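You operate a simulated robot arm through the tools that you are given. There is no shell and no other tool.

The job below is to be done with a simulated robot arm. You get a single attempt, and the scene is never put back.

TASK
Record the laser's height: leave the staff's target on the line.
Fine: open the cap and free the pendulum lock for it, lock and cap the laser after; the staff stays put. Where these are worked on the way, their far stop is far enough and under half their travel is too little: pendulum lock.

The check looks at the end state, three seconds after you hand in, the way a careful person would. Anything else that was tipped, shoved, dropped, spilled or broken makes it a failure. A push-on lid holds only when it is set on centred and level and pressed home; a screw cap is set on level and turned clockwise until tight.

THE ROBOT
A 7-joint arm with a three-finger gripper, fixed in place. Base frame: the origin is at the foot of the arm, x ahead of it, y to its left, z up. Lengths are in cm, angles in degrees, forces in N, time in s.
With the tool pointing down near the work surface it reaches from about 16 to 30 cm from the base axis. Its first joint turns from -166.0 to 166.0 degrees. Payload 2.94 kg.
Tool frame: the origin (TCP) lies between the finger pads and is the grasp point; the fingertips stand 3 cm ahead of it; z points along the fingers, y is the line along which they close. Largest opening 13.2 cm; the body of the gripper starts 10.7 cm behind the TCP.
Orientation is that of the tool frame in the base frame, as [roll, pitch, yaw] about the fixed x, y, z axes, in that order (R = Rz(yaw) Ry(pitch) Rx(roll)). With the fingers straight down and closing along the base's y, the tool's x points along the base's -x, its y along +y and its z along -z.

THE INTERFACE
- The arm moves only by the tool send_rows. Its arguments are lists of equal length, an entry for each row: "fingers": the gripper command, from -1 (shut) to 1 (fully open), values between in proportion; "linear": the shift along the tool's x, y, z in units of 400 mm (1.0 is 400 mm), a list of three; "rotation": the turn, a rotation vector about the tool's x, y, z in units of 180 degrees (1.0 is 180 degrees), a list of three. In form: {"fingers": [fingers, ...], "linear": [[dx, dy, dz], ...], "rotation": [[ax, ay, az], ...]}. A call has 1 to 20 rows; each row is the pose to reach, as a shift and turn from the pose commanded when the call began, along the tool's axes at that moment. A call with a number of a shift or a turn outside -1 to 1 is refused whole. Each row takes 0.2 s and may step no farther than 5 cm and 8.6 degrees from the row before; otherwise, or with a gripper value out of range, the whole call is refused. A pose out of reach is approached as far as the arm can. The call stops where the force on the tool passes 40 N (or 10 N more than at its start, if that is more) or the arm is blocked; 0.2 s more then pass. Each finger halts on what it meets, pressing with about 33 N; the grip force reading is that of the motor and also rises with nothing between the fingers. The clock runs only during rows and for 0.2 s after the last one: add rows that repeat a pose to give the fingers time. The reply holds the time, the measured pose of the TCP, the force on the tool along the base axes, the opening and the grip force, in the units named above and with some noise, with the torque about the TCP (base axes, N m) and any sound that the robot's microphone picked up, and new pictures: "pictures" is both (left out), scene, wrist or none.
- Cameras (640 x 400 px; columns grow to the right, rows downward): "scene" is fixed at [23.21, -65.34, 171.74]; the picture's right is [0.97, -0.25, 0.00], its down [-0.09, -0.36, -0.93] and it looks along [0.24, 0.90, -0.37] (base axes); focal length 328 px, centre (320, 200). "wrist" rides on the gripper at [7.2, 0.3, -14.4] in the tool frame; the picture's right is [-0.04, 1.00, 0.00], its down [-0.88, -0.04, -0.48] and it looks along [-0.47, -0.02, 0.88] (tool axes); focal length 256 px, centre (320, 200). There is no depth. A picture from a camera that has moved, and an enlarged one, comes with that camera's place and axes in the base frame and with its lens. The place of the scene camera against the robot may be out by one fixed shift of up to 1.8 cm in any direction.
- move_column(by): slides the trunk up (or, below 0, down) by that many cm; the arm rides with it, the base frame stays. It gives what a move gives, with no picture.
- zoom(camera, box): a new picture of the part [left, top, right, bottom] of that camera's present view, enlarged. No time passes.
- hand_in(): hands the job in; it is judged then, once.

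Places have to be worked out from the pictures, the camera data and where the tool is seen. Open the gripper and draw the arm clear of the work before you hand the job in, unless the task says otherwise.

The tools are called as name(argument=value, ...) on one line, values as JSON. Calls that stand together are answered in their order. send_rows: Moves the arm, as the interface text tells. Its arguments: {"type":"object","properties":{"fingers":{"type":"array"},"linear":{"type":"array"},"rotation":{"type":"array"},"pictures":{"type":"string","enum":["both","scene","wrist","none"]}},"required":["fingers","linear","rotation"]} The other tools are called the same way: move_column (by) slides the trunk up or down; zoom (camera, box) takes an enlarged picture of a part of a camera's view; hand_in () hands the job in.

At the start:

```text
clock: 0.0
eef_pos: [46.78, 20.1, 150.0]
orientation: [180.0, -0.1, -180.0]
force: [0.1, 0.3, -0.9]
wrist_torque: [-0.04, 0.01, -0.03]
finger_gap: 13.18
grasp_force: 0.0
trunk travel left (down, up): [-37.5, 16.5]
```

scene: 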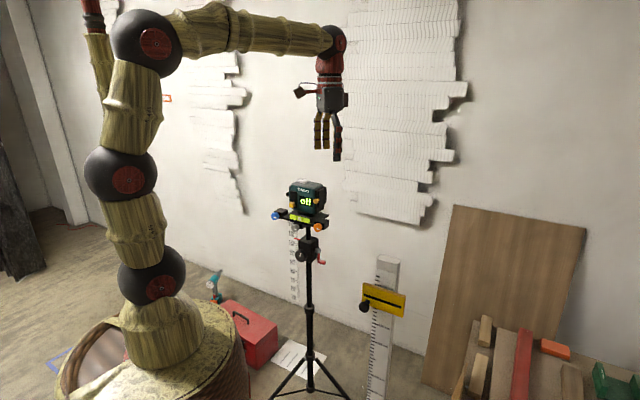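
wrist: 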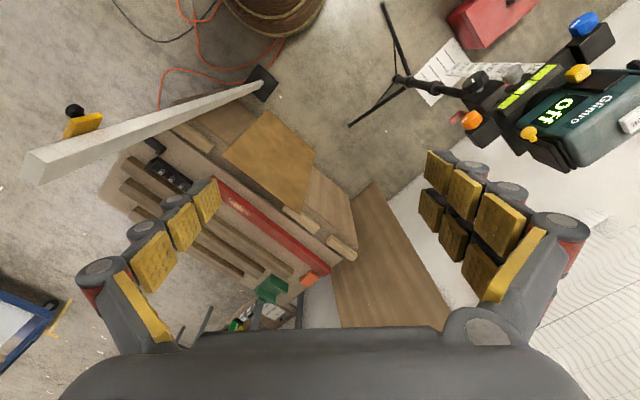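

I'll start by looking closely at the laser and the staff before moving anything.

zoom(camera="scene", box=[250, 160, 370, 280])

zoom(camera="scene", box=[320, 240, 440, 400])

zoom(camera="wrist", box=[380, 0, 640, 200])

zoom(camera="wrist", box=[0, 50, 300, 220])

```text
3.33 times, centred on (310, 220) of scene
camera zoom: at [23.21, -65.34, 171.74], right [0.97, -0.25, 0.0], down [-0.09, -0.36, -0.93], along [0.24, 0.9, -0.37], focal length 1095 px, centre (353, 133)
```

zoom: 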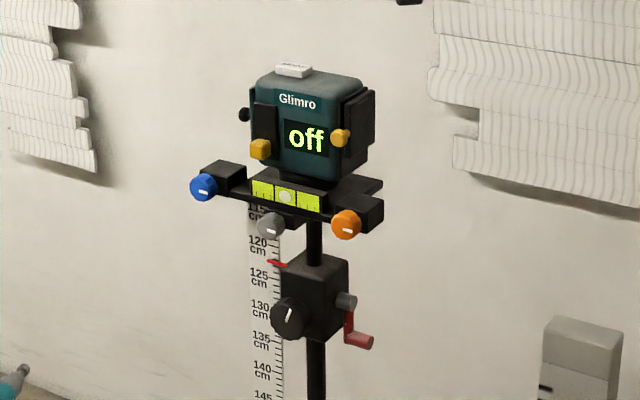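

```text
2.50 times, centred on (380, 320) of scene
camera zoom: at [23.21, -65.34, 171.74], right [0.97, -0.25, 0.0], down [-0.09, -0.36, -0.93], along [0.24, 0.9, -0.37], focal length 821 px, centre (170, -100)
```

zoom: 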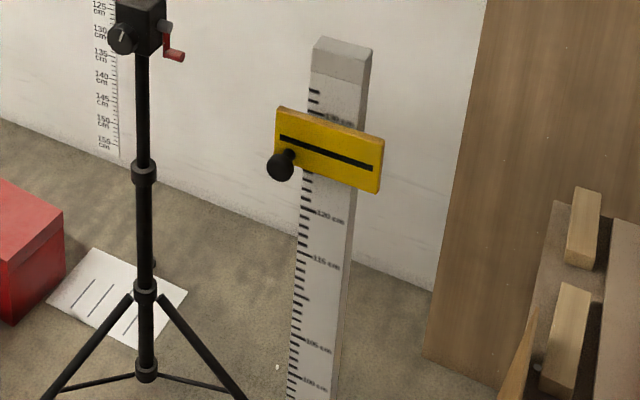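

```text
2.00 times, centred on (510, 100) of wrist
camera zoom: at [39.78, 20.39, 164.33], right [0.04, 1.0, 0.0], down [0.88, -0.04, 0.48], along [0.47, -0.02, -0.88], focal length 512 px, centre (-60, 400)
```

zoom: 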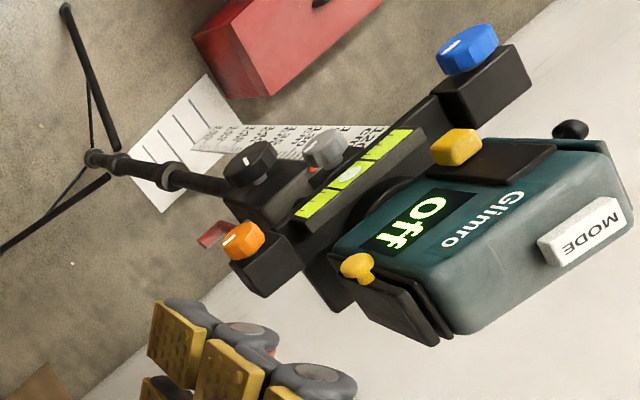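

```text
2.13 times, centred on (150, 135) of wrist
camera zoom: at [39.78, 20.39, 164.33], right [0.04, 1.0, 0.0], down [0.88, -0.04, 0.48], along [0.47, -0.02, -0.88], focal length 546 px, centre (683, 339)
```

zoom: 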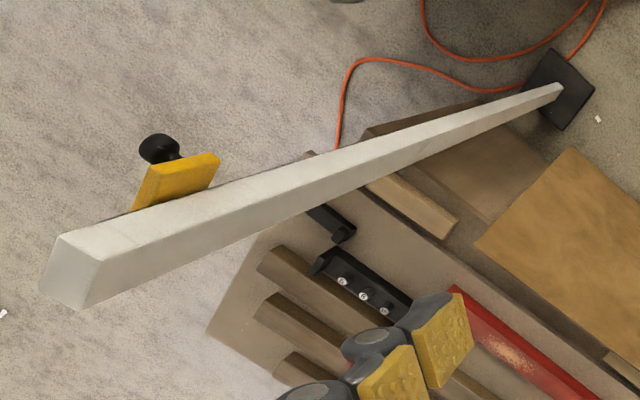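

The laser seems to sit near (52, 75, 116), facing the arm, with the staff near (48, -19) and its target around z≈126. I'll turn the tool to face +y with the camera upright, well short of the laser, for a proper look.

send_rows(fingers=[1, 1, 1, 1, 1, 1, 1, 1, 1, 1, 1, 1, 1, 1, 1, 1], linear=[[-0.002, 0.025, 0.038], [-0.004, 0.05, 0.077], [-0.006, 0.075, 0.115], [-0.008, 0.1, 0.153], [-0.01, 0.125, 0.192], [-0.012, 0.15, 0.23], [-0.014, 0.175, 0.268], [-0.016, 0.2, 0.307], [-0.018, 0.225, 0.345], [-0.02, 0.25, 0.383], [-0.022, 0.275, 0.422], [-0.024, 0.3, 0.46], [-0.026, 0.325, 0.498], [-0.028, 0.35, 0.537], [-0.03, 0.375, 0.575], [-0.03, 0.375, 0.575]], rotation=[[-0.0257, 0.0257, 0.0257], [-0.0513, 0.0513, 0.0513], [-0.077, 0.077, 0.077], [-0.1027, 0.1027, 0.1027], [-0.1283, 0.1283, 0.1283], [-0.154, 0.154, 0.154], [-0.1797, 0.1797, 0.1797], [-0.2053, 0.2053, 0.2053], [-0.231, 0.231, 0.231], [-0.2566, 0.2566, 0.2566], [-0.2823, 0.2823, 0.2823], [-0.308, 0.308, 0.308], [-0.3336, 0.3336, 0.3336], [-0.3593, 0.3593, 0.3593], [-0.3849, 0.3849, 0.3849], [-0.3849, 0.3849, 0.3849]])

```text
clock: 3.4
eef_pos: [48.07, 35.09, 126.92]
orientation: [-57.4, -89.8, -32.7]
force: [0.7, 0.3, -0.3]
wrist_torque: [0.0, 0.02, -0.01]
finger_gap: 13.19
grasp_force: 0.0
trunk travel left (down, up): [-37.5, 16.5]
camera wrist: at [48.5, 20.63, 134.17], right [1.0, 0.0, -0.04], down [-0.04, -0.48, -0.88], along [-0.02, 0.88, -0.47], focal length 256 px, centre (320, 200)
```

scene: 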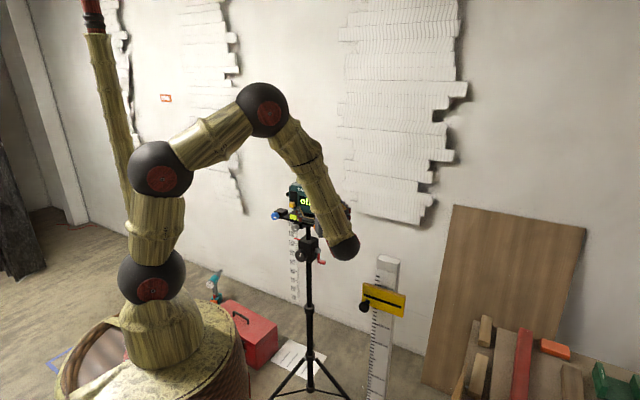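
wrist: 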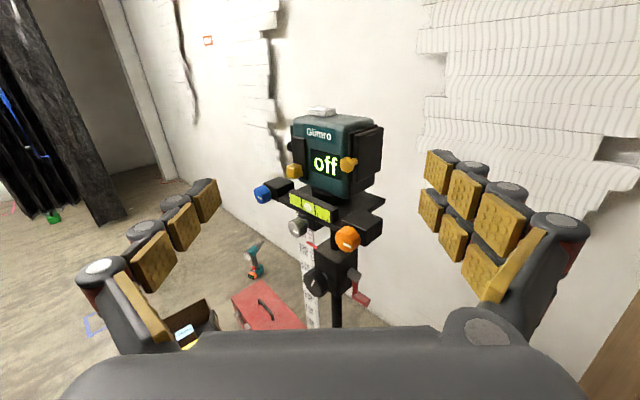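

zoom(camera="wrist", box=[240, 95, 400, 205])

zoom(camera="wrist", box=[240, 170, 400, 330])

```text
3.64 times, centred on (320, 150) of wrist
camera zoom: at [48.5, 20.63, 134.17], right [1.0, 0.0, -0.04], down [-0.04, -0.48, -0.88], along [-0.02, 0.88, -0.47], focal length 931 px, centre (320, 382)
```

zoom: 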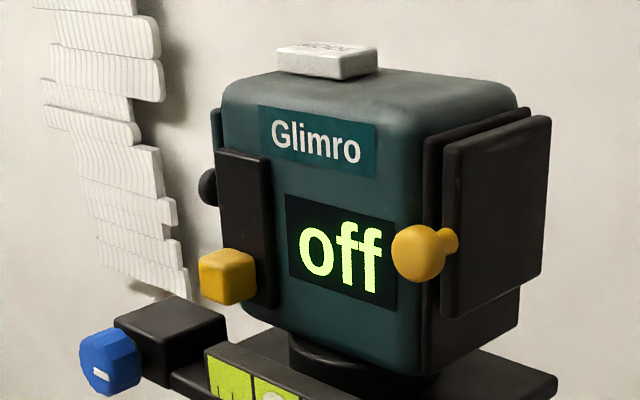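

```text
2.50 times, centred on (320, 250) of wrist
camera zoom: at [48.5, 20.63, 134.17], right [1.0, 0.0, -0.04], down [-0.04, -0.48, -0.88], along [-0.02, 0.88, -0.47], focal length 640 px, centre (320, 75)
```

zoom: 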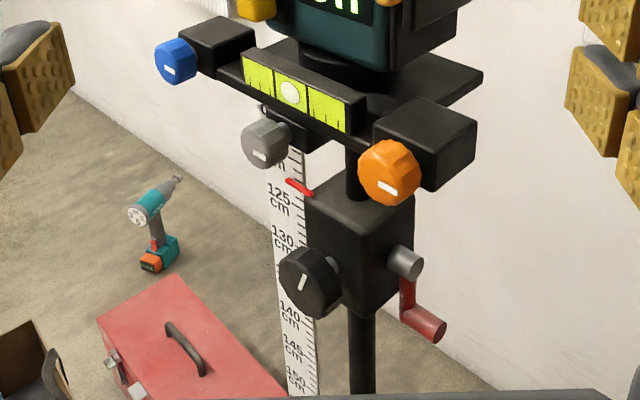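

The front shows a display ("off"), a yellow slider in a black track on the left (likely the pendulum lock, at the bottom), and on the right side a black plate with a yellow handle (likely the cap). I'll swing the camera to the right side to see that plate and what it covers.

send_rows(fingers=[1, 1, 1, 1, 1, 1, 1], linear=[[0.01, 0.08, 0.02], [0.02, 0.16, 0.05], [0.03, 0.24, 0.08], [0.04, 0.32, 0.11], [0.05, 0.4, 0.13], [0.05, 0.45, 0.15], [0.05, 0.45, 0.15]], rotation=[[0.02, 0, 0], [0.04, 0, 0], [0.06, 0, 0], [0.08, 0, 0], [0.1, 0, 0], [0.13, 0, 0], [0.13, 0, 0]])

```text
clock: 5.0
eef_pos: [66.0, 41.07, 128.82]
orientation: [7.8, -90.0, -74.3]
force: [0.1, -0.6, 0.5]
wrist_torque: [0.03, -0.02, 0.0]
finger_gap: 13.21
grasp_force: 0.2
trunk travel left (down, up): [-37.5, 16.5]
camera wrist: at [72.14, 28.05, 136.16], right [0.92, 0.4, -0.04], down [0.15, -0.45, -0.88], along [-0.37, 0.8, -0.48], focal length 256 px, centre (320, 200)
```

scene: 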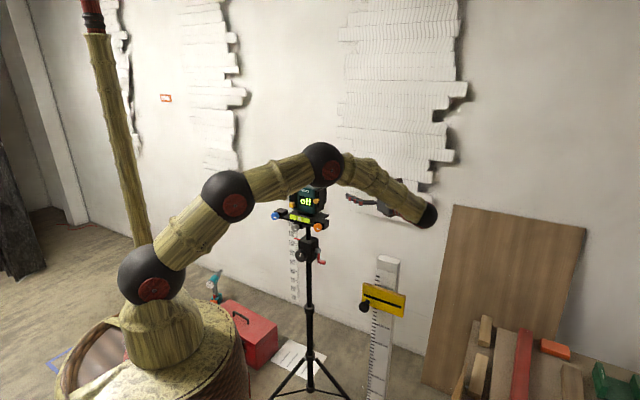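
wrist: 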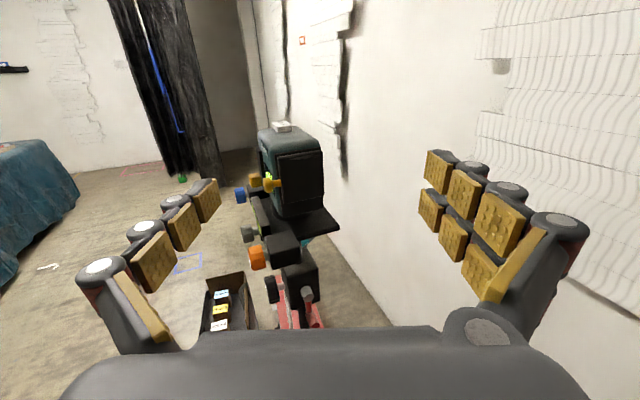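

zoom(camera="wrist", box=[220, 110, 350, 240])

zoom(camera="wrist", box=[220, 190, 350, 320])

```text
3.08 times, centred on (285, 175) of wrist
camera zoom: at [72.14, 28.05, 136.16], right [0.92, 0.4, -0.04], down [0.15, -0.45, -0.88], along [-0.37, 0.8, -0.48], focal length 788 px, centre (428, 277)
```

zoom: 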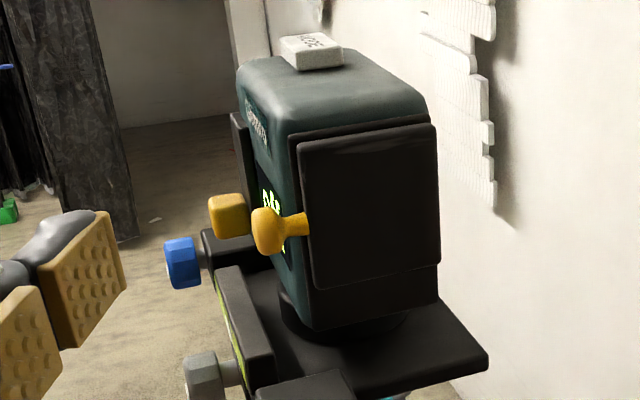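

```text
3.08 times, centred on (285, 255) of wrist
camera zoom: at [72.14, 28.05, 136.16], right [0.92, 0.4, -0.04], down [0.15, -0.45, -0.88], along [-0.37, 0.8, -0.48], focal length 788 px, centre (428, 31)
```

zoom: 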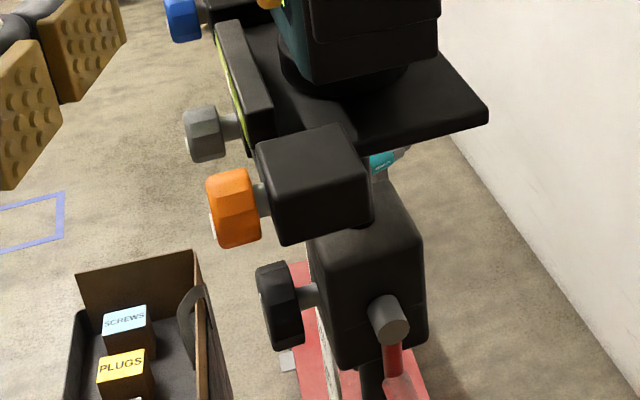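

Triangulating: cap handle ball ≈ (51.8, 54.9, 121.2), slider knob ≈ (43.3, 62.4, 117.5), MODE button ≈ (48.5, 65.5, 126.8). I need to know how the cap plate is mounted, so I zoom in tighter.

zoom(camera="wrist", box=[260, 120, 330, 190])

zoom(camera="wrist", box=[270, 170, 330, 230])

zoom(camera="wrist", box=[230, 160, 290, 220])

zoom(camera="scene", box=[280, 175, 350, 235])

```text
5.71 times, centred on (295, 155) of wrist
camera zoom: at [72.14, 28.05, 136.16], right [0.92, 0.4, -0.04], down [0.15, -0.45, -0.88], along [-0.37, 0.8, -0.48], focal length 1463 px, centre (463, 457)
```

zoom: 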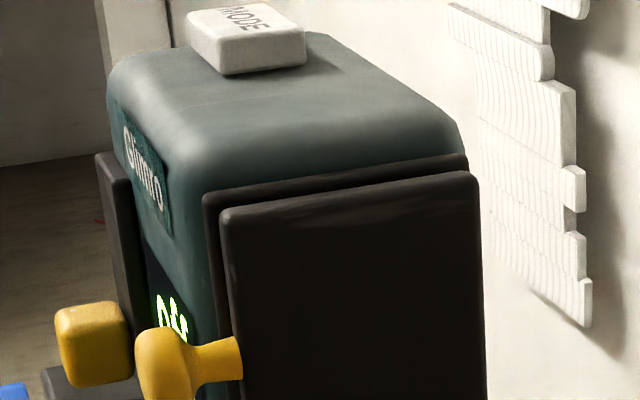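

```text
6.67 times, centred on (300, 200) of wrist
camera zoom: at [72.14, 28.05, 136.16], right [0.92, 0.4, -0.04], down [0.15, -0.45, -0.88], along [-0.37, 0.8, -0.48], focal length 1707 px, centre (453, 200)
```

zoom: 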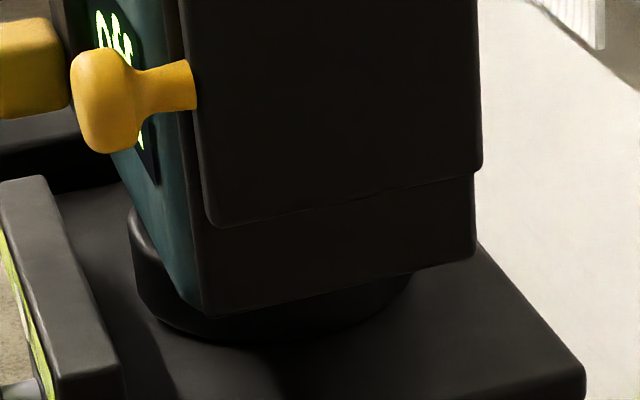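

```text
6.67 times, centred on (260, 190) of wrist
camera zoom: at [72.14, 28.05, 136.16], right [0.92, 0.4, -0.04], down [0.15, -0.45, -0.88], along [-0.37, 0.8, -0.48], focal length 1707 px, centre (720, 267)
```

zoom: 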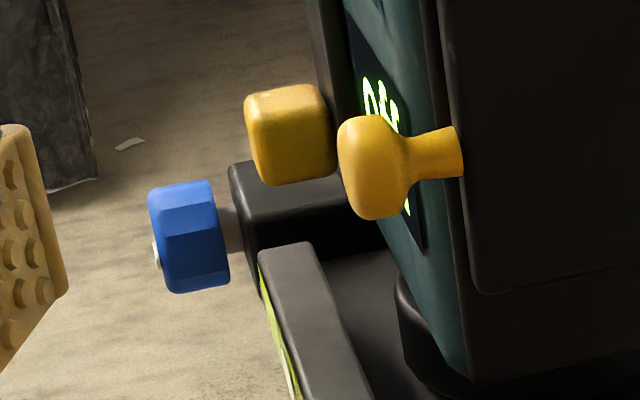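

```text
6.67 times, centred on (315, 205) of scene
camera zoom: at [23.21, -65.34, 171.74], right [0.97, -0.25, 0.0], down [-0.09, -0.36, -0.93], along [0.24, 0.9, -0.37], focal length 2190 px, centre (353, 167)
```

zoom: 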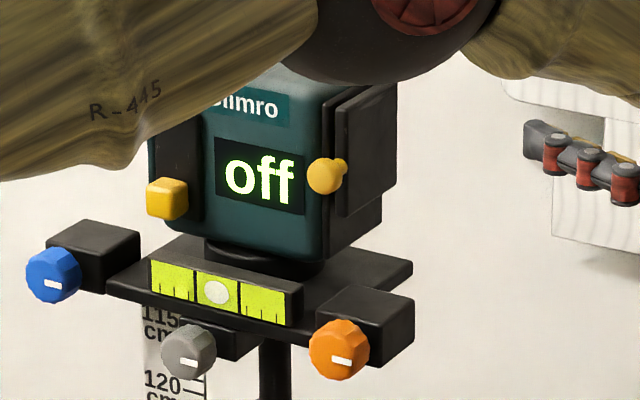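

The cap is a plate on the right face with a mushroom knob pointing along the laser's front normal (≈(-0.73,-0.68)). I'll back off to the front and aim the tool along (0.73, 0.68) toward that knob, still about 14 cm short of it.

send_rows(fingers=[1, 1, 1, 1, 1, 1, 1, 1, 1, 1], linear=[[-0.013, -0.055, 0.026], [-0.027, -0.11, 0.053], [-0.04, -0.165, 0.08], [-0.053, -0.22, 0.106], [-0.067, -0.276, 0.133], [-0.08, -0.331, 0.159], [-0.093, -0.386, 0.186], [-0.107, -0.441, 0.212], [-0.12, -0.496, 0.239], [-0.12, -0.496, 0.239]], rotation=[[-0.0435, 0, 0], [-0.087, 0, 0], [-0.1305, 0, 0], [-0.174, 0, 0], [-0.217, 0, 0], [-0.261, 0, 0], [-0.304, 0, 0], [-0.348, 0, 0], [-0.391, 0, 0], [-0.391, 0, 0]])

```text
clock: 7.4
eef_pos: [47.88, 36.0, 121.94]
orientation: [-168.2, -86.5, 34.2]
force: [0.4, 0.7, -0.5]
wrist_torque: [-0.07, 0.04, 0.04]
finger_gap: 13.21
grasp_force: 0.0
out of reach, approached as far as the arm can: row 8, 9, 10
trunk travel left (down, up): [-37.5, 16.5]
stopped in row 10: the arm was blocked; the commanded pose is now the measured one
camera wrist: at [38.66, 25.67, 130.07], right [0.72, -0.7, -0.06], down [-0.4, -0.35, -0.85], along [0.57, 0.63, -0.53], focal length 256 px, centre (320, 200)
```

scene: 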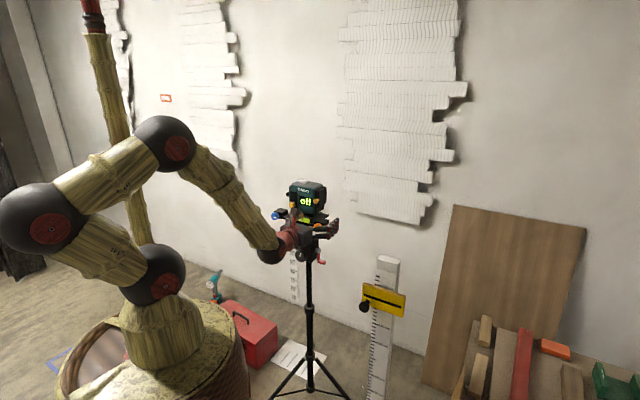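
wrist: 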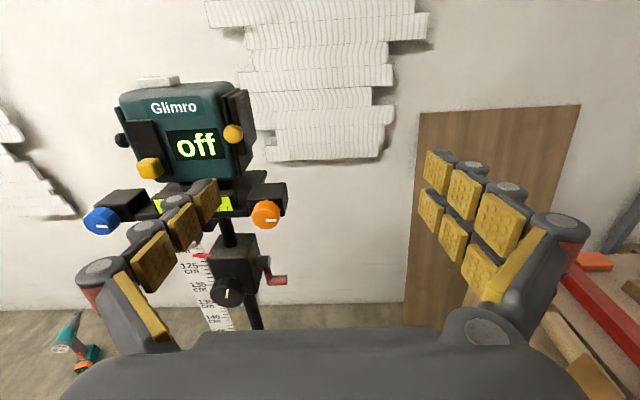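

The arm folds up too tightly this close in, so I'll stay farther out from here. This view confirms the positions; the base plate runs at -45°, so the front normal is about (-0.71, -0.71). I'll zoom in on the front face.

zoom(camera="wrist", box=[100, 65, 290, 185])

zoom(camera="wrist", box=[210, 80, 270, 140])

```text
3.33 times, centred on (195, 125) of wrist
camera zoom: at [38.66, 25.67, 130.07], right [0.72, -0.7, -0.06], down [-0.4, -0.35, -0.85], along [0.57, 0.63, -0.53], focal length 853 px, centre (737, 450)
```

zoom: 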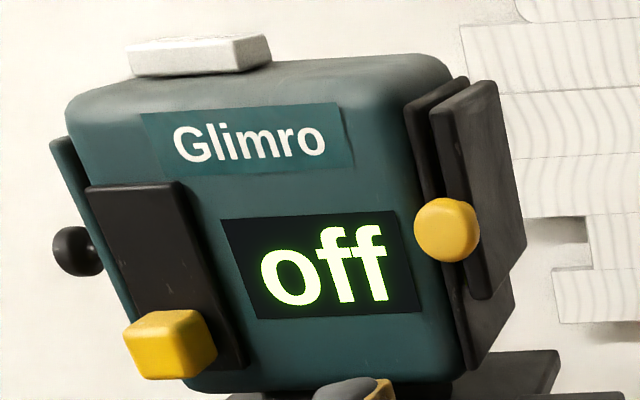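

```text
6.67 times, centred on (240, 110) of wrist
camera zoom: at [38.66, 25.67, 130.07], right [0.72, -0.7, -0.06], down [-0.4, -0.35, -0.85], along [0.57, 0.63, -0.53], focal length 1707 px, centre (853, 800)
```

zoom: 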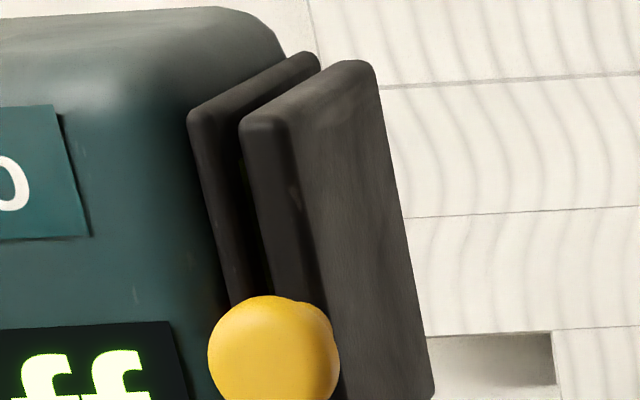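

Next I roll the tool so the fingers close vertically, with the camera on the laser's right side, and come to about 7 cm in front of the cap knob with the gap narrowed to ~6 cm.

send_rows(fingers=[-0.09, -0.09, -0.09, -0.09, -0.09, -0.09, -0.09, -0.09, -0.09, -0.09, -0.09, -0.09, -0.09], linear=[[-0.0007, -0.0218, 0.0195], [-0.0013, -0.0435, 0.039], [-0.002, -0.0653, 0.0585], [-0.0027, -0.087, 0.078], [-0.0033, -0.1088, 0.0975], [-0.004, -0.1305, 0.117], [-0.0047, -0.1523, 0.1365], [-0.0053, -0.174, 0.156], [-0.006, -0.1958, 0.1755], [-0.0067, -0.2175, 0.195], [-0.0073, -0.2393, 0.2145], [-0.008, -0.261, 0.234], [-0.008, -0.261, 0.234]], rotation=[[0.0009, 0.0016, 0.0413], [0.0018, 0.0032, 0.0827], [0.0027, 0.0048, 0.124], [0.0035, 0.0064, 0.1653], [0.0044, 0.008, 0.2067], [0.0053, 0.0097, 0.248], [0.0062, 0.0113, 0.2893], [0.0071, 0.0129, 0.3307], [0.008, 0.0145, 0.372], [0.0088, 0.0161, 0.4133], [0.0097, 0.0177, 0.4547], [0.0106, 0.0193, 0.496], [0.0106, 0.0193, 0.496]])

```text
clock: 10.2
eef_pos: [52.48, 43.92, 122.39]
orientation: [-90.7, 0.0, -40.3]
force: [1.1, 0.5, 0.7]
wrist_torque: [0.0, -0.02, 0.02]
finger_gap: 6.01
grasp_force: 0.1
out of reach, approached as far as the arm can: row 1, 2, 3, 4, 5, 6, 7, 8, 9, 10, 11, 12, 13
trunk travel left (down, up): [-37.5, 16.5]
camera wrist: at [48.81, 28.31, 122.24], right [-0.04, 0.02, -1.0], down [-0.98, 0.21, 0.04], along [0.21, 0.98, 0.01], focal length 256 px, centre (320, 200)
```

scene: 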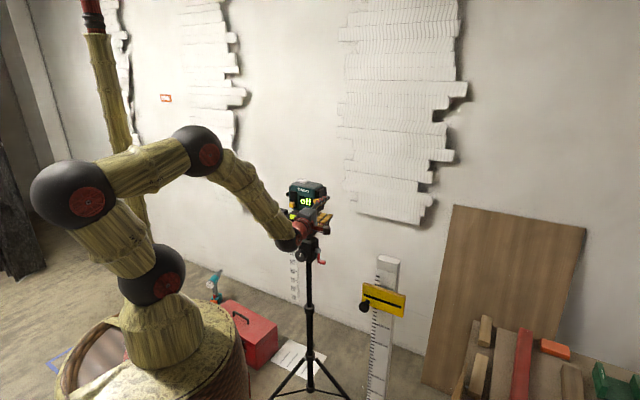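
wrist: 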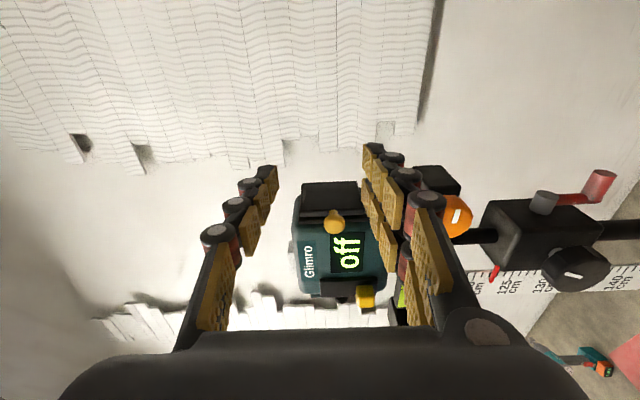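

The arm stopped short sideways (likely folded against a joint limit). I'll check what pose is currently commanded by sending a null row before choosing how to reconfigure.

send_rows(fingers=[-0.09], linear=[[0, 0, 0]], rotation=[[0, 0, 0]], pictures="none")

```text
clock: 10.6
eef_pos: [52.48, 43.94, 122.39]
orientation: [-90.7, 0.0, -40.2]
force: [0.9, -0.4, 0.0]
wrist_torque: [0.01, 0.01, 0.02]
finger_gap: 5.99
grasp_force: 0.1
trunk travel left (down, up): [-37.5, 16.5]
```

The commanded pose is the measured one. I'll raise the trunk so the shoulder is higher and the arm doesn't have to fold so tightly.

move_column(by=14)

```text
clock: 12.3
eef_pos: [52.38, 44.0, 136.43]
orientation: [-90.6, -0.1, -40.3]
force: [0.0, -0.1, -0.9]
wrist_torque: [-0.01, 0.01, -0.01]
finger_gap: 6.03
grasp_force: 0.2
trunk travel left (down, up): [-51.5, 2.5]
```

Shoulder is up 14 cm. Now I shift sideways in line with the knob and then down to its height, still about 7 cm in front of it.

send_rows(fingers=[-0.09, -0.09, -0.09, -0.09, -0.09, -0.09, -0.09, -0.09], linear=[[-0.07, 0, 0.008], [-0.14, 0, 0.016], [-0.2015, 0.0, 0.024], [-0.2015, 0.1, 0.024], [-0.2015, 0.2, 0.024], [-0.2015, 0.3, 0.024], [-0.2015, 0.38, 0.024], [-0.2015, 0.38, 0.024]], rotation=[[0, 0.01, 0], [0, 0.02, 0], [0, 0.026, 0], [0, 0.026, 0], [0, 0.026, 0], [0, 0.026, 0], [0, 0.026, 0], [0, 0.026, 0]])

```text
clock: 14.1
eef_pos: [52.99, 42.96, 121.23]
orientation: [-90.9, 0.0, -40.1]
force: [0.3, 1.1, 0.1]
wrist_torque: [-0.02, -0.05, -0.03]
finger_gap: 5.99
grasp_force: 0.0
out of reach, approached as far as the arm can: row 1, 2, 3, 4, 5, 6, 7, 8
trunk travel left (down, up): [-51.5, 2.5]
camera wrist: at [49.23, 27.29, 121.21], right [-0.04, 0.02, -1.0], down [-0.98, 0.2, 0.04], along [0.2, 0.98, 0.01], focal length 256 px, centre (320, 200)
```

scene: 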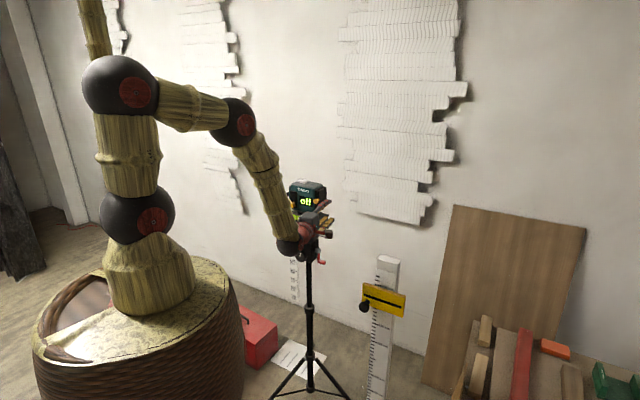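
wrist: 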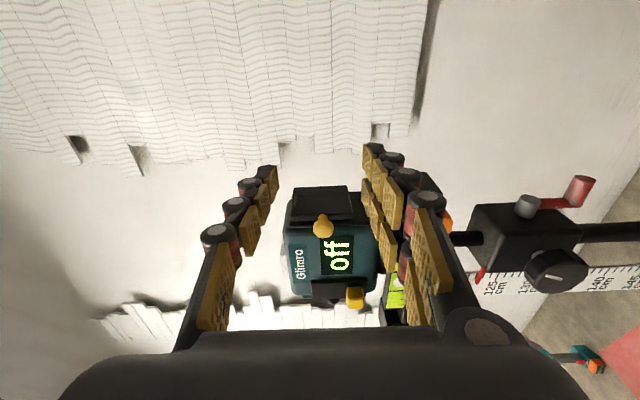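

The limit shows up in two different rolls, always when the tool swings in line with the arm, so joint 7 is probably wound too far by my +270° roll path. I'll raise a little and unwind the roll by -180° (camera then on the laser's left/front side).

send_rows(fingers=[-0.09, -0.09, -0.09, -0.09, -0.09, -0.09, -0.09, -0.09, -0.09, -0.09, -0.09, -0.09, -0.09, -0.09, -0.09, -0.09, -0.09, -0.09, -0.09, -0.09], linear=[[0, -0.05, -0.02], [0, -0.1, -0.04], [0, -0.15, -0.05], [0, -0.15, -0.05], [0, -0.15, -0.05], [0, -0.15, -0.05], [0, -0.15, -0.05], [0, -0.15, -0.05], [0, -0.15, -0.05], [0, -0.15, -0.05], [0, -0.15, -0.05], [0, -0.15, -0.05], [0, -0.15, -0.05], [0, -0.15, -0.05], [0, -0.15, -0.05], [0, -0.15, -0.05], [0, -0.15, -0.05], [0, -0.15, -0.05], [0, -0.15, -0.05], [0, -0.15, -0.05]], rotation=[[0, 0, -0.045], [0, 0, -0.09], [0, 0, -0.135], [0, 0, -0.18], [0, 0, -0.225], [0, 0, -0.27], [0, 0, -0.315], [0, 0, -0.36], [0, 0, -0.405], [0, 0, -0.45], [0, 0, -0.495], [0, 0, -0.54], [0, 0, -0.585], [0, 0, -0.63], [0, 0, -0.675], [0, 0, -0.72], [0, 0, -0.765], [0, 0, -0.81], [0, 0, -0.855], [0, 0, -0.9]])

```text
clock: 18.3
eef_pos: [51.27, 41.85, 127.32]
orientation: [91.0, -17.9, 139.6]
force: [-0.3, 0.1, 1.2]
wrist_torque: [-0.02, -0.02, 0.0]
finger_gap: 6.03
grasp_force: 0.1
trunk travel left (down, up): [-51.5, 2.5]
camera wrist: at [36.93, 35.25, 130.12], right [0.28, -0.21, 0.94], down [0.32, -0.9, -0.3], along [0.91, 0.38, -0.18], focal length 256 px, centre (320, 200)
```

scene: 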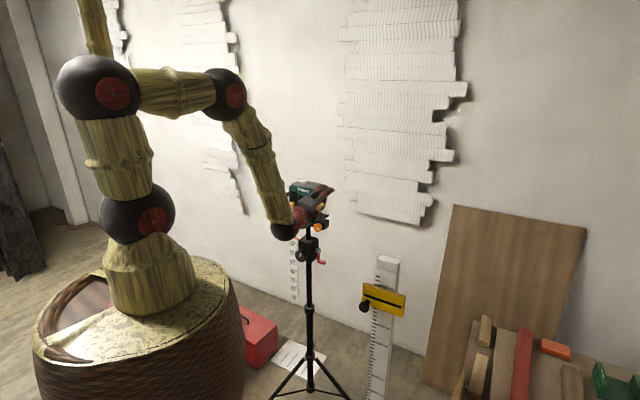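
wrist: 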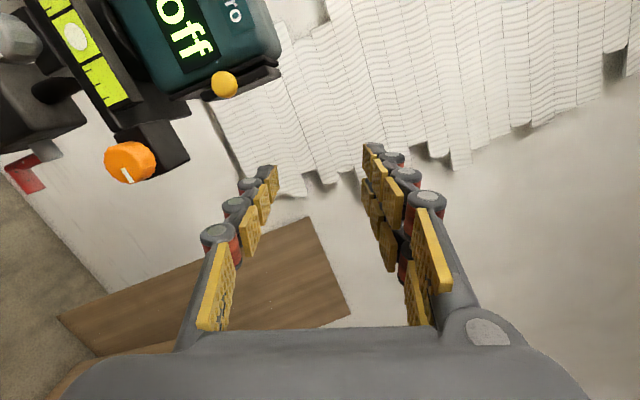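

Unwinding worked without a limit. I finish the roll and move to the stand-off in front of the cap knob.

send_rows(fingers=[-0.09, -0.09, -0.09, -0.09, -0.09, -0.09], linear=[[0.032, -0.042, 0.017], [0.063, -0.084, 0.034], [0.095, -0.126, 0.052], [0.126, -0.168, 0.069], [0.158, -0.21, 0.086], [0.158, -0.21, 0.086]], rotation=[[-0.002, -0.005, -0.02], [-0.004, -0.01, -0.04], [-0.006, -0.016, -0.06], [-0.0075, -0.021, -0.08], [-0.0094, -0.0262, -0.099], [-0.0094, -0.0262, -0.099]])

```text
clock: 19.7
eef_pos: [52.74, 43.06, 121.69]
orientation: [90.3, -0.3, 140.0]
force: [0.2, 0.2, -0.2]
wrist_torque: [-0.02, -0.01, -0.01]
finger_gap: 6.04
grasp_force: 0.1
out of reach, approached as far as the arm can: row 1, 2, 3, 4, 5, 6
trunk travel left (down, up): [-51.5, 2.5]
camera wrist: at [38.07, 36.62, 122.22], right [0.04, -0.03, 1.0], down [0.37, -0.93, -0.04], along [0.93, 0.37, -0.03], focal length 256 px, centre (320, 200)
```

scene: 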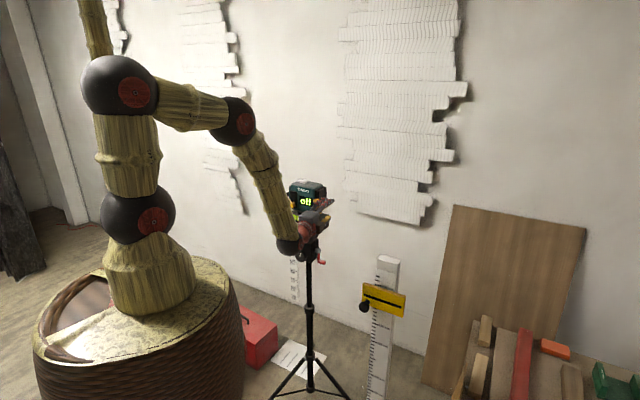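
wrist: 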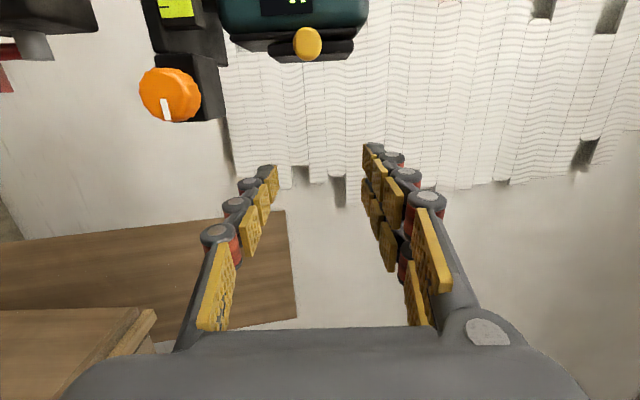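

Same limit with either roll, so it's the forearm-roll joint: the tool must stay yawed ~20° left of the arm plane here. A vertical grip on the round knob tolerates that, so I'll approach at a yaw of 62° instead of 45°.

send_rows(fingers=[-0.09, -0.09, -0.09, -0.09, -0.09], linear=[[0.043, -0.003, 0.01], [0.086, -0.006, 0.02], [0.129, -0.009, 0.03], [0.172, -0.0125, 0.04], [0.172, -0.0125, 0.04]], rotation=[[0, 0.0167, 0], [0, 0.033, 0], [0, 0.05, 0], [0, 0.067, 0], [0, 0.067, 0]])

```text
clock: 20.9
eef_pos: [48.5, 48.74, 121.21]
orientation: [90.2, -0.4, 152.0]
force: [-0.5, -0.4, -0.1]
wrist_torque: [-0.01, 0.0, 0.02]
finger_gap: 6.0
grasp_force: 0.1
trunk travel left (down, up): [-51.5, 2.5]
camera wrist: at [35.42, 39.36, 121.67], right [0.05, -0.02, 1.0], down [0.55, -0.83, -0.04], along [0.83, 0.56, -0.03], focal length 256 px, centre (320, 200)
```

scene: 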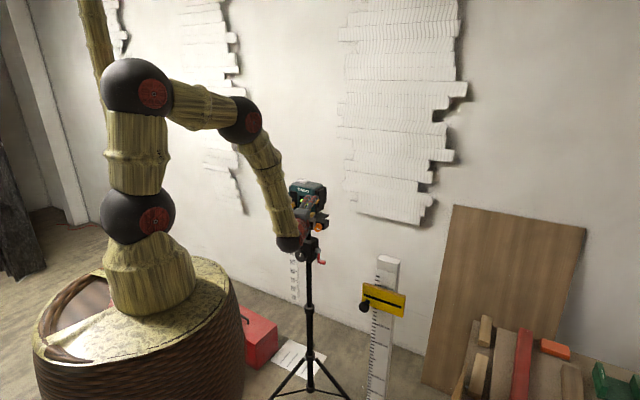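
wrist: 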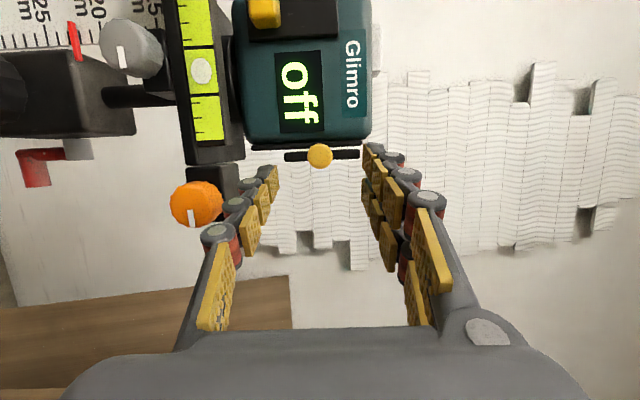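

The knob is centred vertically between the fingers at ≈(51.7, 55.0, 121.15). I advance 4.7 cm so the fingertips straddle the knob head without touching the plate.

send_rows(fingers=[-0.2, -0.2, -0.2, -0.2], linear=[[0, 0, 0.04], [0, 0, 0.08], [0, 0, 0.1175], [0, 0, 0.1175]], rotation=[[0, 0, 0], [0, 0, 0], [0, 0, 0], [0, 0, 0]])

```text
clock: 21.9
eef_pos: [50.84, 52.71, 121.07]
orientation: [90.3, -0.4, 152.1]
force: [-0.6, -0.3, 0.2]
wrist_torque: [0.01, -0.01, 0.0]
finger_gap: 5.28
grasp_force: 0.1
trunk travel left (down, up): [-51.5, 2.5]
camera wrist: at [37.76, 43.44, 121.65], right [0.05, -0.02, 1.0], down [0.55, -0.83, -0.04], along [0.83, 0.56, -0.03], focal length 256 px, centre (320, 200)
```

scene: 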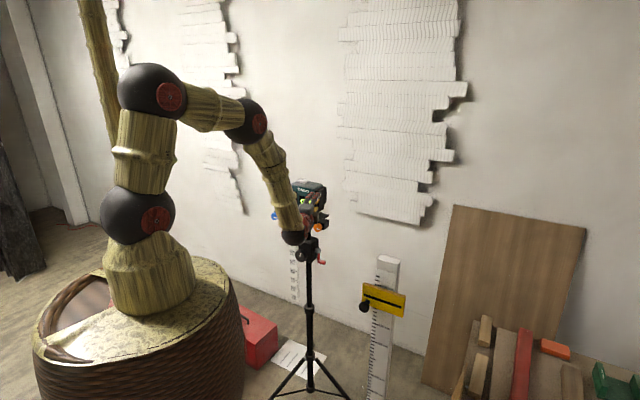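
wrist: 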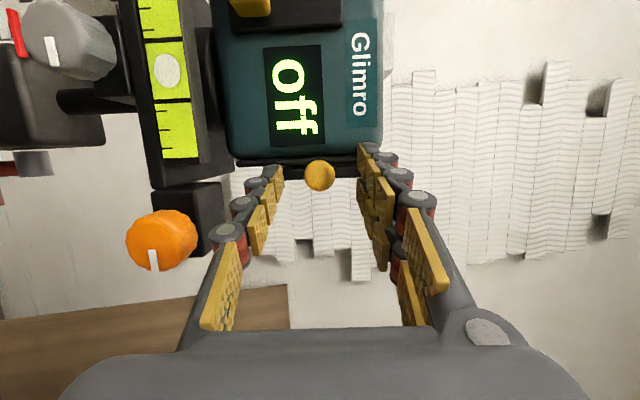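

The knob is in line with the fingertips. I close on it and hold.

send_rows(fingers=[-0.5, -1, -1, -1, -1], linear=[[0, 0, 0], [0, 0, 0], [0, 0, 0], [0, 0, 0], [0, 0, 0]], rotation=[[0, 0, 0], [0, 0, 0], [0, 0, 0], [0, 0, 0], [0, 0, 0]])

```text
clock: 23.1
eef_pos: [50.8, 52.85, 121.12]
orientation: [90.4, -0.4, 152.0]
force: [0.5, 0.5, -1.3]
wrist_torque: [0.03, 0.16, 0.04]
finger_gap: 2.0
grasp_force: 41.1
trunk travel left (down, up): [-51.5, 2.5]
camera wrist: at [37.78, 43.46, 121.62], right [0.05, -0.02, 1.0], down [0.55, -0.83, -0.04], along [0.83, 0.55, -0.03], focal length 256 px, centre (320, 200)
```

scene: 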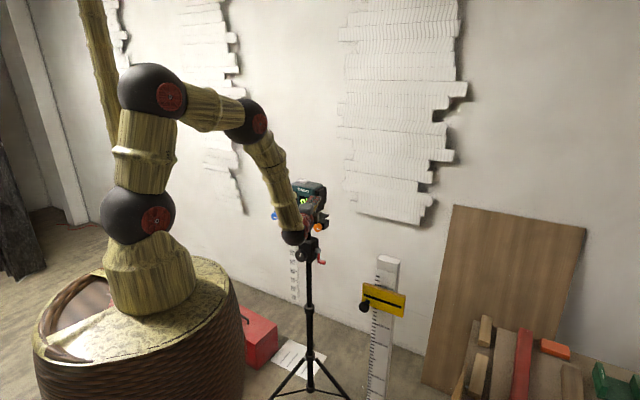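
wrist: 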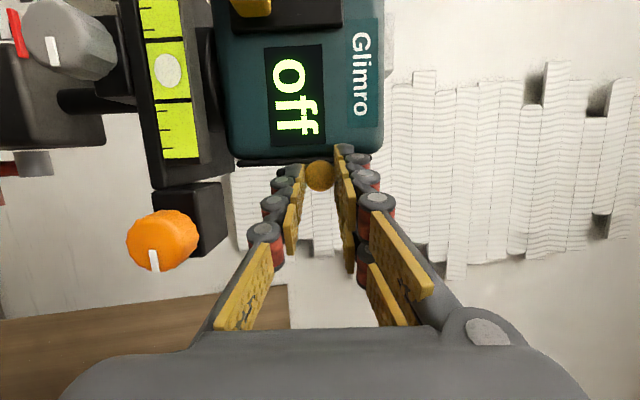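

Knob gripped (gap 2.0 cm, ball head). I test whether the cap swings outward by moving 0.6 cm along the side normal (0.71, -0.71) and reading the force.

send_rows(fingers=[-1, -1, -1], linear=[[-0.007, 0, -0.0022], [-0.0143, 0, -0.0044], [-0.0143, 0, -0.0044]], rotation=[[0, 0, 0], [0, 0, 0], [0, 0, 0]])

```text
clock: 23.9
eef_pos: [50.86, 52.76, 121.07]
orientation: [90.3, -0.2, 152.4]
force: [-19.2, 19.7, -5.0]
wrist_torque: [-0.09, 0.17, 1.68]
finger_gap: 2.03
grasp_force: 45.2
trunk travel left (down, up): [-51.5, 2.5]
camera wrist: at [37.85, 43.34, 121.63], right [0.04, -0.02, 1.0], down [0.56, -0.83, -0.04], along [0.83, 0.56, -0.03], focal length 256 px, centre (320, 200)
```

scene: 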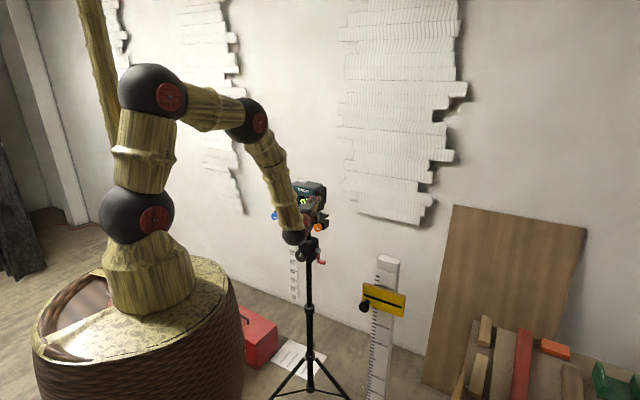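
wrist: 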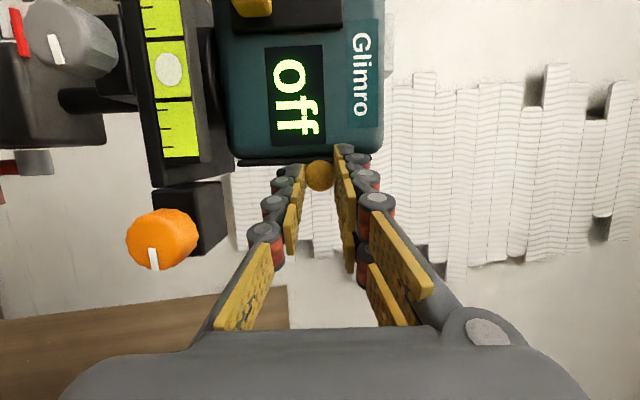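

It resists at 27 N without moving, so it doesn't hinge outward. I return to neutral and test upward (sliding cap).

send_rows(fingers=[-1, -1], linear=[[0.0143, 0, 0.0044], [0.0143, 0, 0.0044]], rotation=[[0, 0, 0], [0, 0, 0]], pictures="none")

send_rows(fingers=[-1, -1, -1], linear=[[0, 0.006, 0], [0, 0.0125, 0], [0, 0.0125, 0]], rotation=[[0, 0, 0], [0, 0, 0], [0, 0, 0]], pictures="wrist")

```text
clock: 24.5
eef_pos: [50.84, 52.88, 121.18]
orientation: [90.4, -0.5, 151.9]
force: [-5.1, 3.9, -7.6]
wrist_torque: [-0.19, -0.02, -0.04]
finger_gap: 2.02
grasp_force: 44.5
trunk travel left (down, up): [-51.5, 2.5]
```

```text
clock: 25.3
eef_pos: [50.85, 52.78, 121.29]
orientation: [90.9, -0.6, 152.0]
force: [4.8, -8.9, -32.9]
wrist_torque: [-0.78, 0.35, -1.37]
finger_gap: 2.04
grasp_force: 45.3
trunk travel left (down, up): [-51.5, 2.5]
camera wrist: at [37.84, 43.52, 121.85], right [0.05, -0.01, 1.0], down [0.55, -0.83, -0.04], along [0.83, 0.55, -0.04], focal length 256 px, centre (320, 200)
```

wrist: 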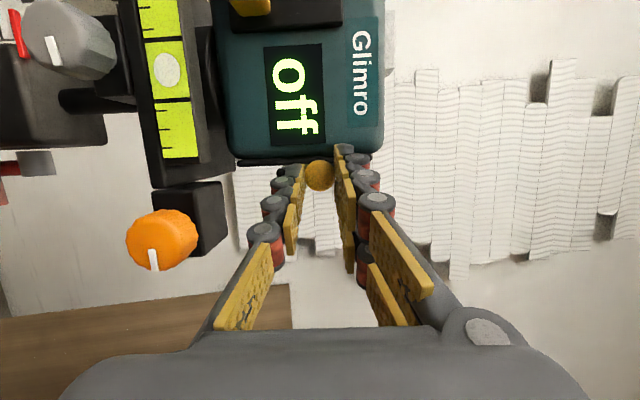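

Upward is blocked too (33 N, ~1 mm). I go back to neutral and test pulling along the front normal (sliding forward).

send_rows(fingers=[-1, -1], linear=[[0, -0.0125, 0], [0, -0.0125, 0]], rotation=[[0, 0, 0], [0, 0, 0]], pictures="none")

send_rows(fingers=[-1, -1, -1], linear=[[0.0018, 0, -0.006], [0.0036, 0, -0.012], [0.0036, 0, -0.012]], rotation=[[0, 0, 0], [0, 0, 0], [0, 0, 0]], pictures="wrist")

```text
clock: 25.9
eef_pos: [50.93, 52.82, 121.14]
orientation: [90.4, -0.5, 152.1]
force: [-0.5, -14.5, -24.2]
wrist_torque: [-0.54, 0.25, -0.14]
finger_gap: 2.04
grasp_force: 45.2
trunk travel left (down, up): [-51.5, 2.5]
```

```text
clock: 26.7
eef_pos: [50.58, 52.66, 121.16]
orientation: [90.3, -0.4, 152.1]
force: [6.3, -5.7, -22.7]
wrist_torque: [-0.5, 0.25, -0.36]
finger_gap: 2.06
grasp_force: 45.4
trunk travel left (down, up): [-51.5, 2.5]
camera wrist: at [37.6, 43.25, 121.68], right [0.05, -0.02, 1.0], down [0.55, -0.83, -0.04], along [0.83, 0.55, -0.03], focal length 256 px, centre (320, 200)
```

wrist: 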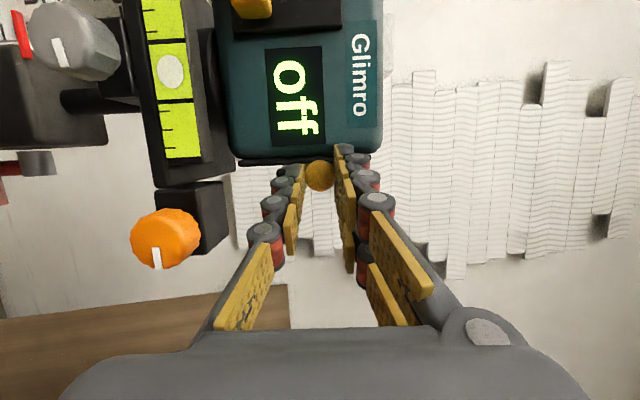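

Pulling forward met almost no force and the knob came along with the gripper, so the cap seems to slide forward. I pull another 1.2 cm to confirm.

send_rows(fingers=[-1, -1, -1, -1], linear=[[0.003, 0, -0.01], [0.006, 0, -0.02], [0.0088, 0, -0.0287], [0.0088, 0, -0.0287]], rotation=[[0, 0, 0], [0, 0, 0], [0, 0, 0], [0, 0, 0]])

```text
clock: 27.7
eef_pos: [49.71, 51.65, 121.17]
orientation: [90.4, -0.4, 152.1]
force: [7.0, -7.8, -22.6]
wrist_torque: [-0.45, 0.23, -0.32]
finger_gap: 2.03
grasp_force: 44.9
trunk travel left (down, up): [-51.5, 2.5]
camera wrist: at [36.7, 42.35, 121.72], right [0.05, -0.02, 1.0], down [0.55, -0.83, -0.04], along [0.83, 0.55, -0.03], focal length 256 px, centre (320, 200)
```

scene: 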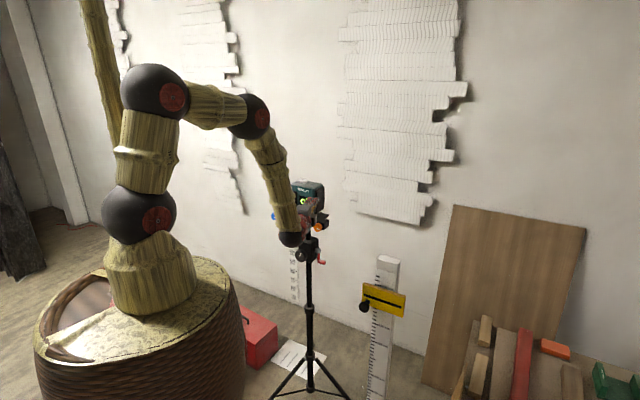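
wrist: 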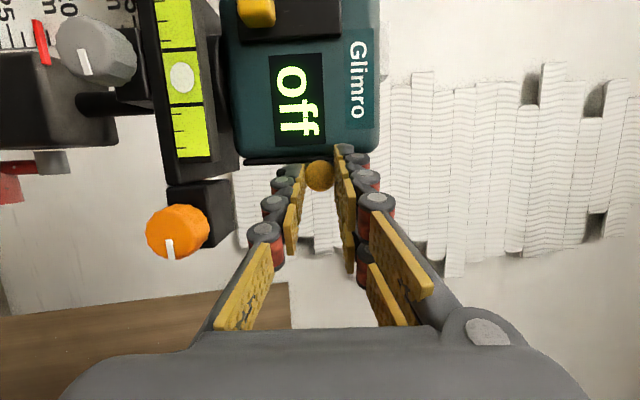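

The cap slides freely forward with the knob. I relax the small side/vertical preload and keep pulling up to 5 cm more, slowly, watching for the stop.

send_rows(fingers=[-1, -1, -1, -1, -1, -1, -1, -1, -1, -1, -1], linear=[[-0.0048, -0.0088, -0.0015], [-0.0011, -0.0088, -0.0135], [0.0025, -0.0088, -0.0254], [0.0062, -0.0088, -0.0374], [0.0098, -0.0088, -0.0493], [0.0135, -0.0088, -0.0613], [0.0171, -0.0088, -0.0732], [0.0208, -0.0088, -0.0852], [0.0244, -0.0088, -0.0971], [0.0281, -0.0088, -0.1091], [0.0317, -0.0088, -0.121]], rotation=[[0, 0, 0], [0, 0, 0], [0, 0, 0], [0, 0, 0], [0, 0, 0], [0, 0, 0], [0, 0, 0], [0, 0, 0], [0, 0, 0], [0, 0, 0], [0, 0, 0]])

```text
clock: 30.1
eef_pos: [46.47, 48.4, 121.19]
orientation: [90.0, -0.2, 152.2]
force: [18.2, 28.5, 8.7]
wrist_torque: [0.21, -0.03, -0.86]
finger_gap: 2.01
grasp_force: 44.7
trunk travel left (down, up): [-51.5, 2.5]
camera wrist: at [33.42, 39.09, 121.54], right [0.04, -0.02, 1.0], down [0.55, -0.83, -0.04], along [0.83, 0.55, -0.02], focal length 256 px, centre (320, 200)
```

scene: 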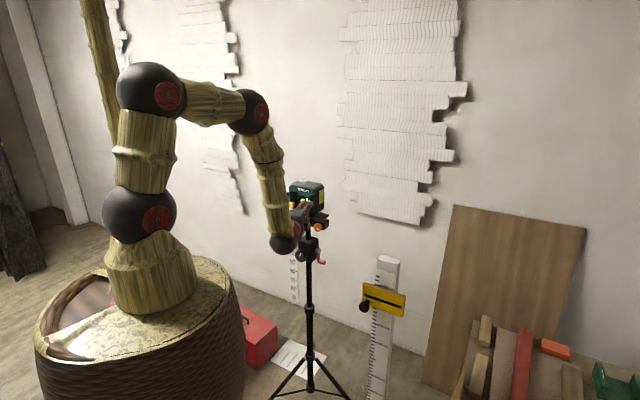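
wrist: 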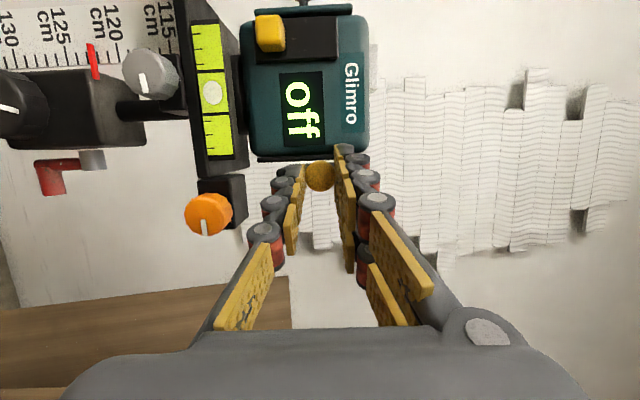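

The cap slid 6.2 cm forward and hit its stop (33 N). I relieve the pull, open the fingers, and back straight away.

send_rows(fingers=[-1, -1, -0.4, -0.2, -0.2, -0.2, -0.2, -0.2, -0.2], linear=[[-0.0036, 0.002, 0.012], [-0.0036, 0.002, 0.012], [-0.0036, 0.002, 0.012], [-0.0036, 0.002, 0.012], [-0.0036, 0.002, 0.012], [-0.0036, 0.002, -0.03], [-0.0036, 0.002, -0.07], [-0.0036, 0.002, -0.11], [-0.0036, 0.002, -0.13]], rotation=[[0, 0, 0], [0, 0, 0], [0, 0, 0], [0, 0, 0], [0, 0, 0], [0, 0, 0], [0, 0, 0], [0, 0, 0], [0, 0, 0]])

```text
clock: 32.1
eef_pos: [43.79, 43.33, 121.13]
orientation: [90.3, -0.4, 152.2]
force: [-0.5, -0.4, 1.1]
wrist_torque: [-0.02, 0.01, 0.01]
finger_gap: 5.29
grasp_force: 0.2
trunk travel left (down, up): [-51.5, 2.5]
camera wrist: at [30.76, 33.97, 121.62], right [0.05, -0.02, 1.0], down [0.55, -0.83, -0.04], along [0.83, 0.56, -0.03], focal length 256 px, centre (320, 200)
```

scene: 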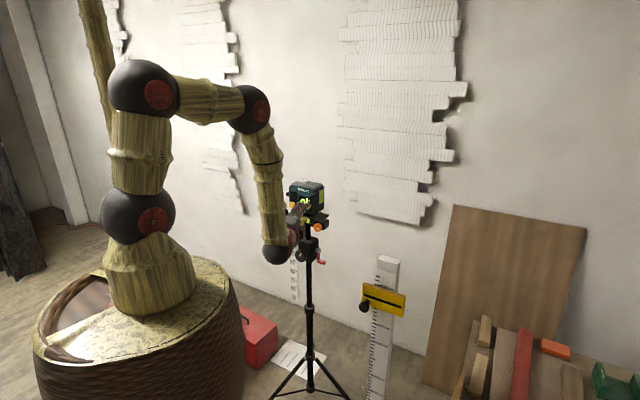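
wrist: 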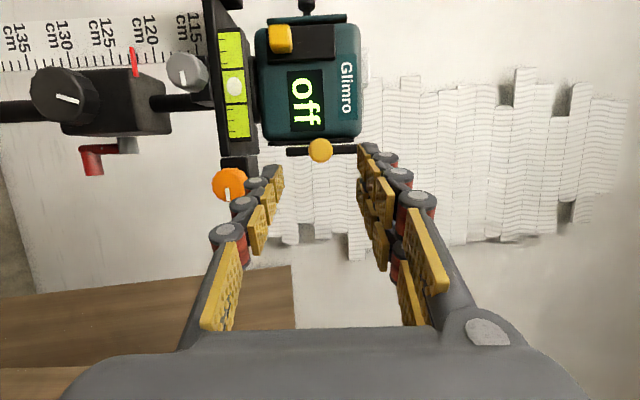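

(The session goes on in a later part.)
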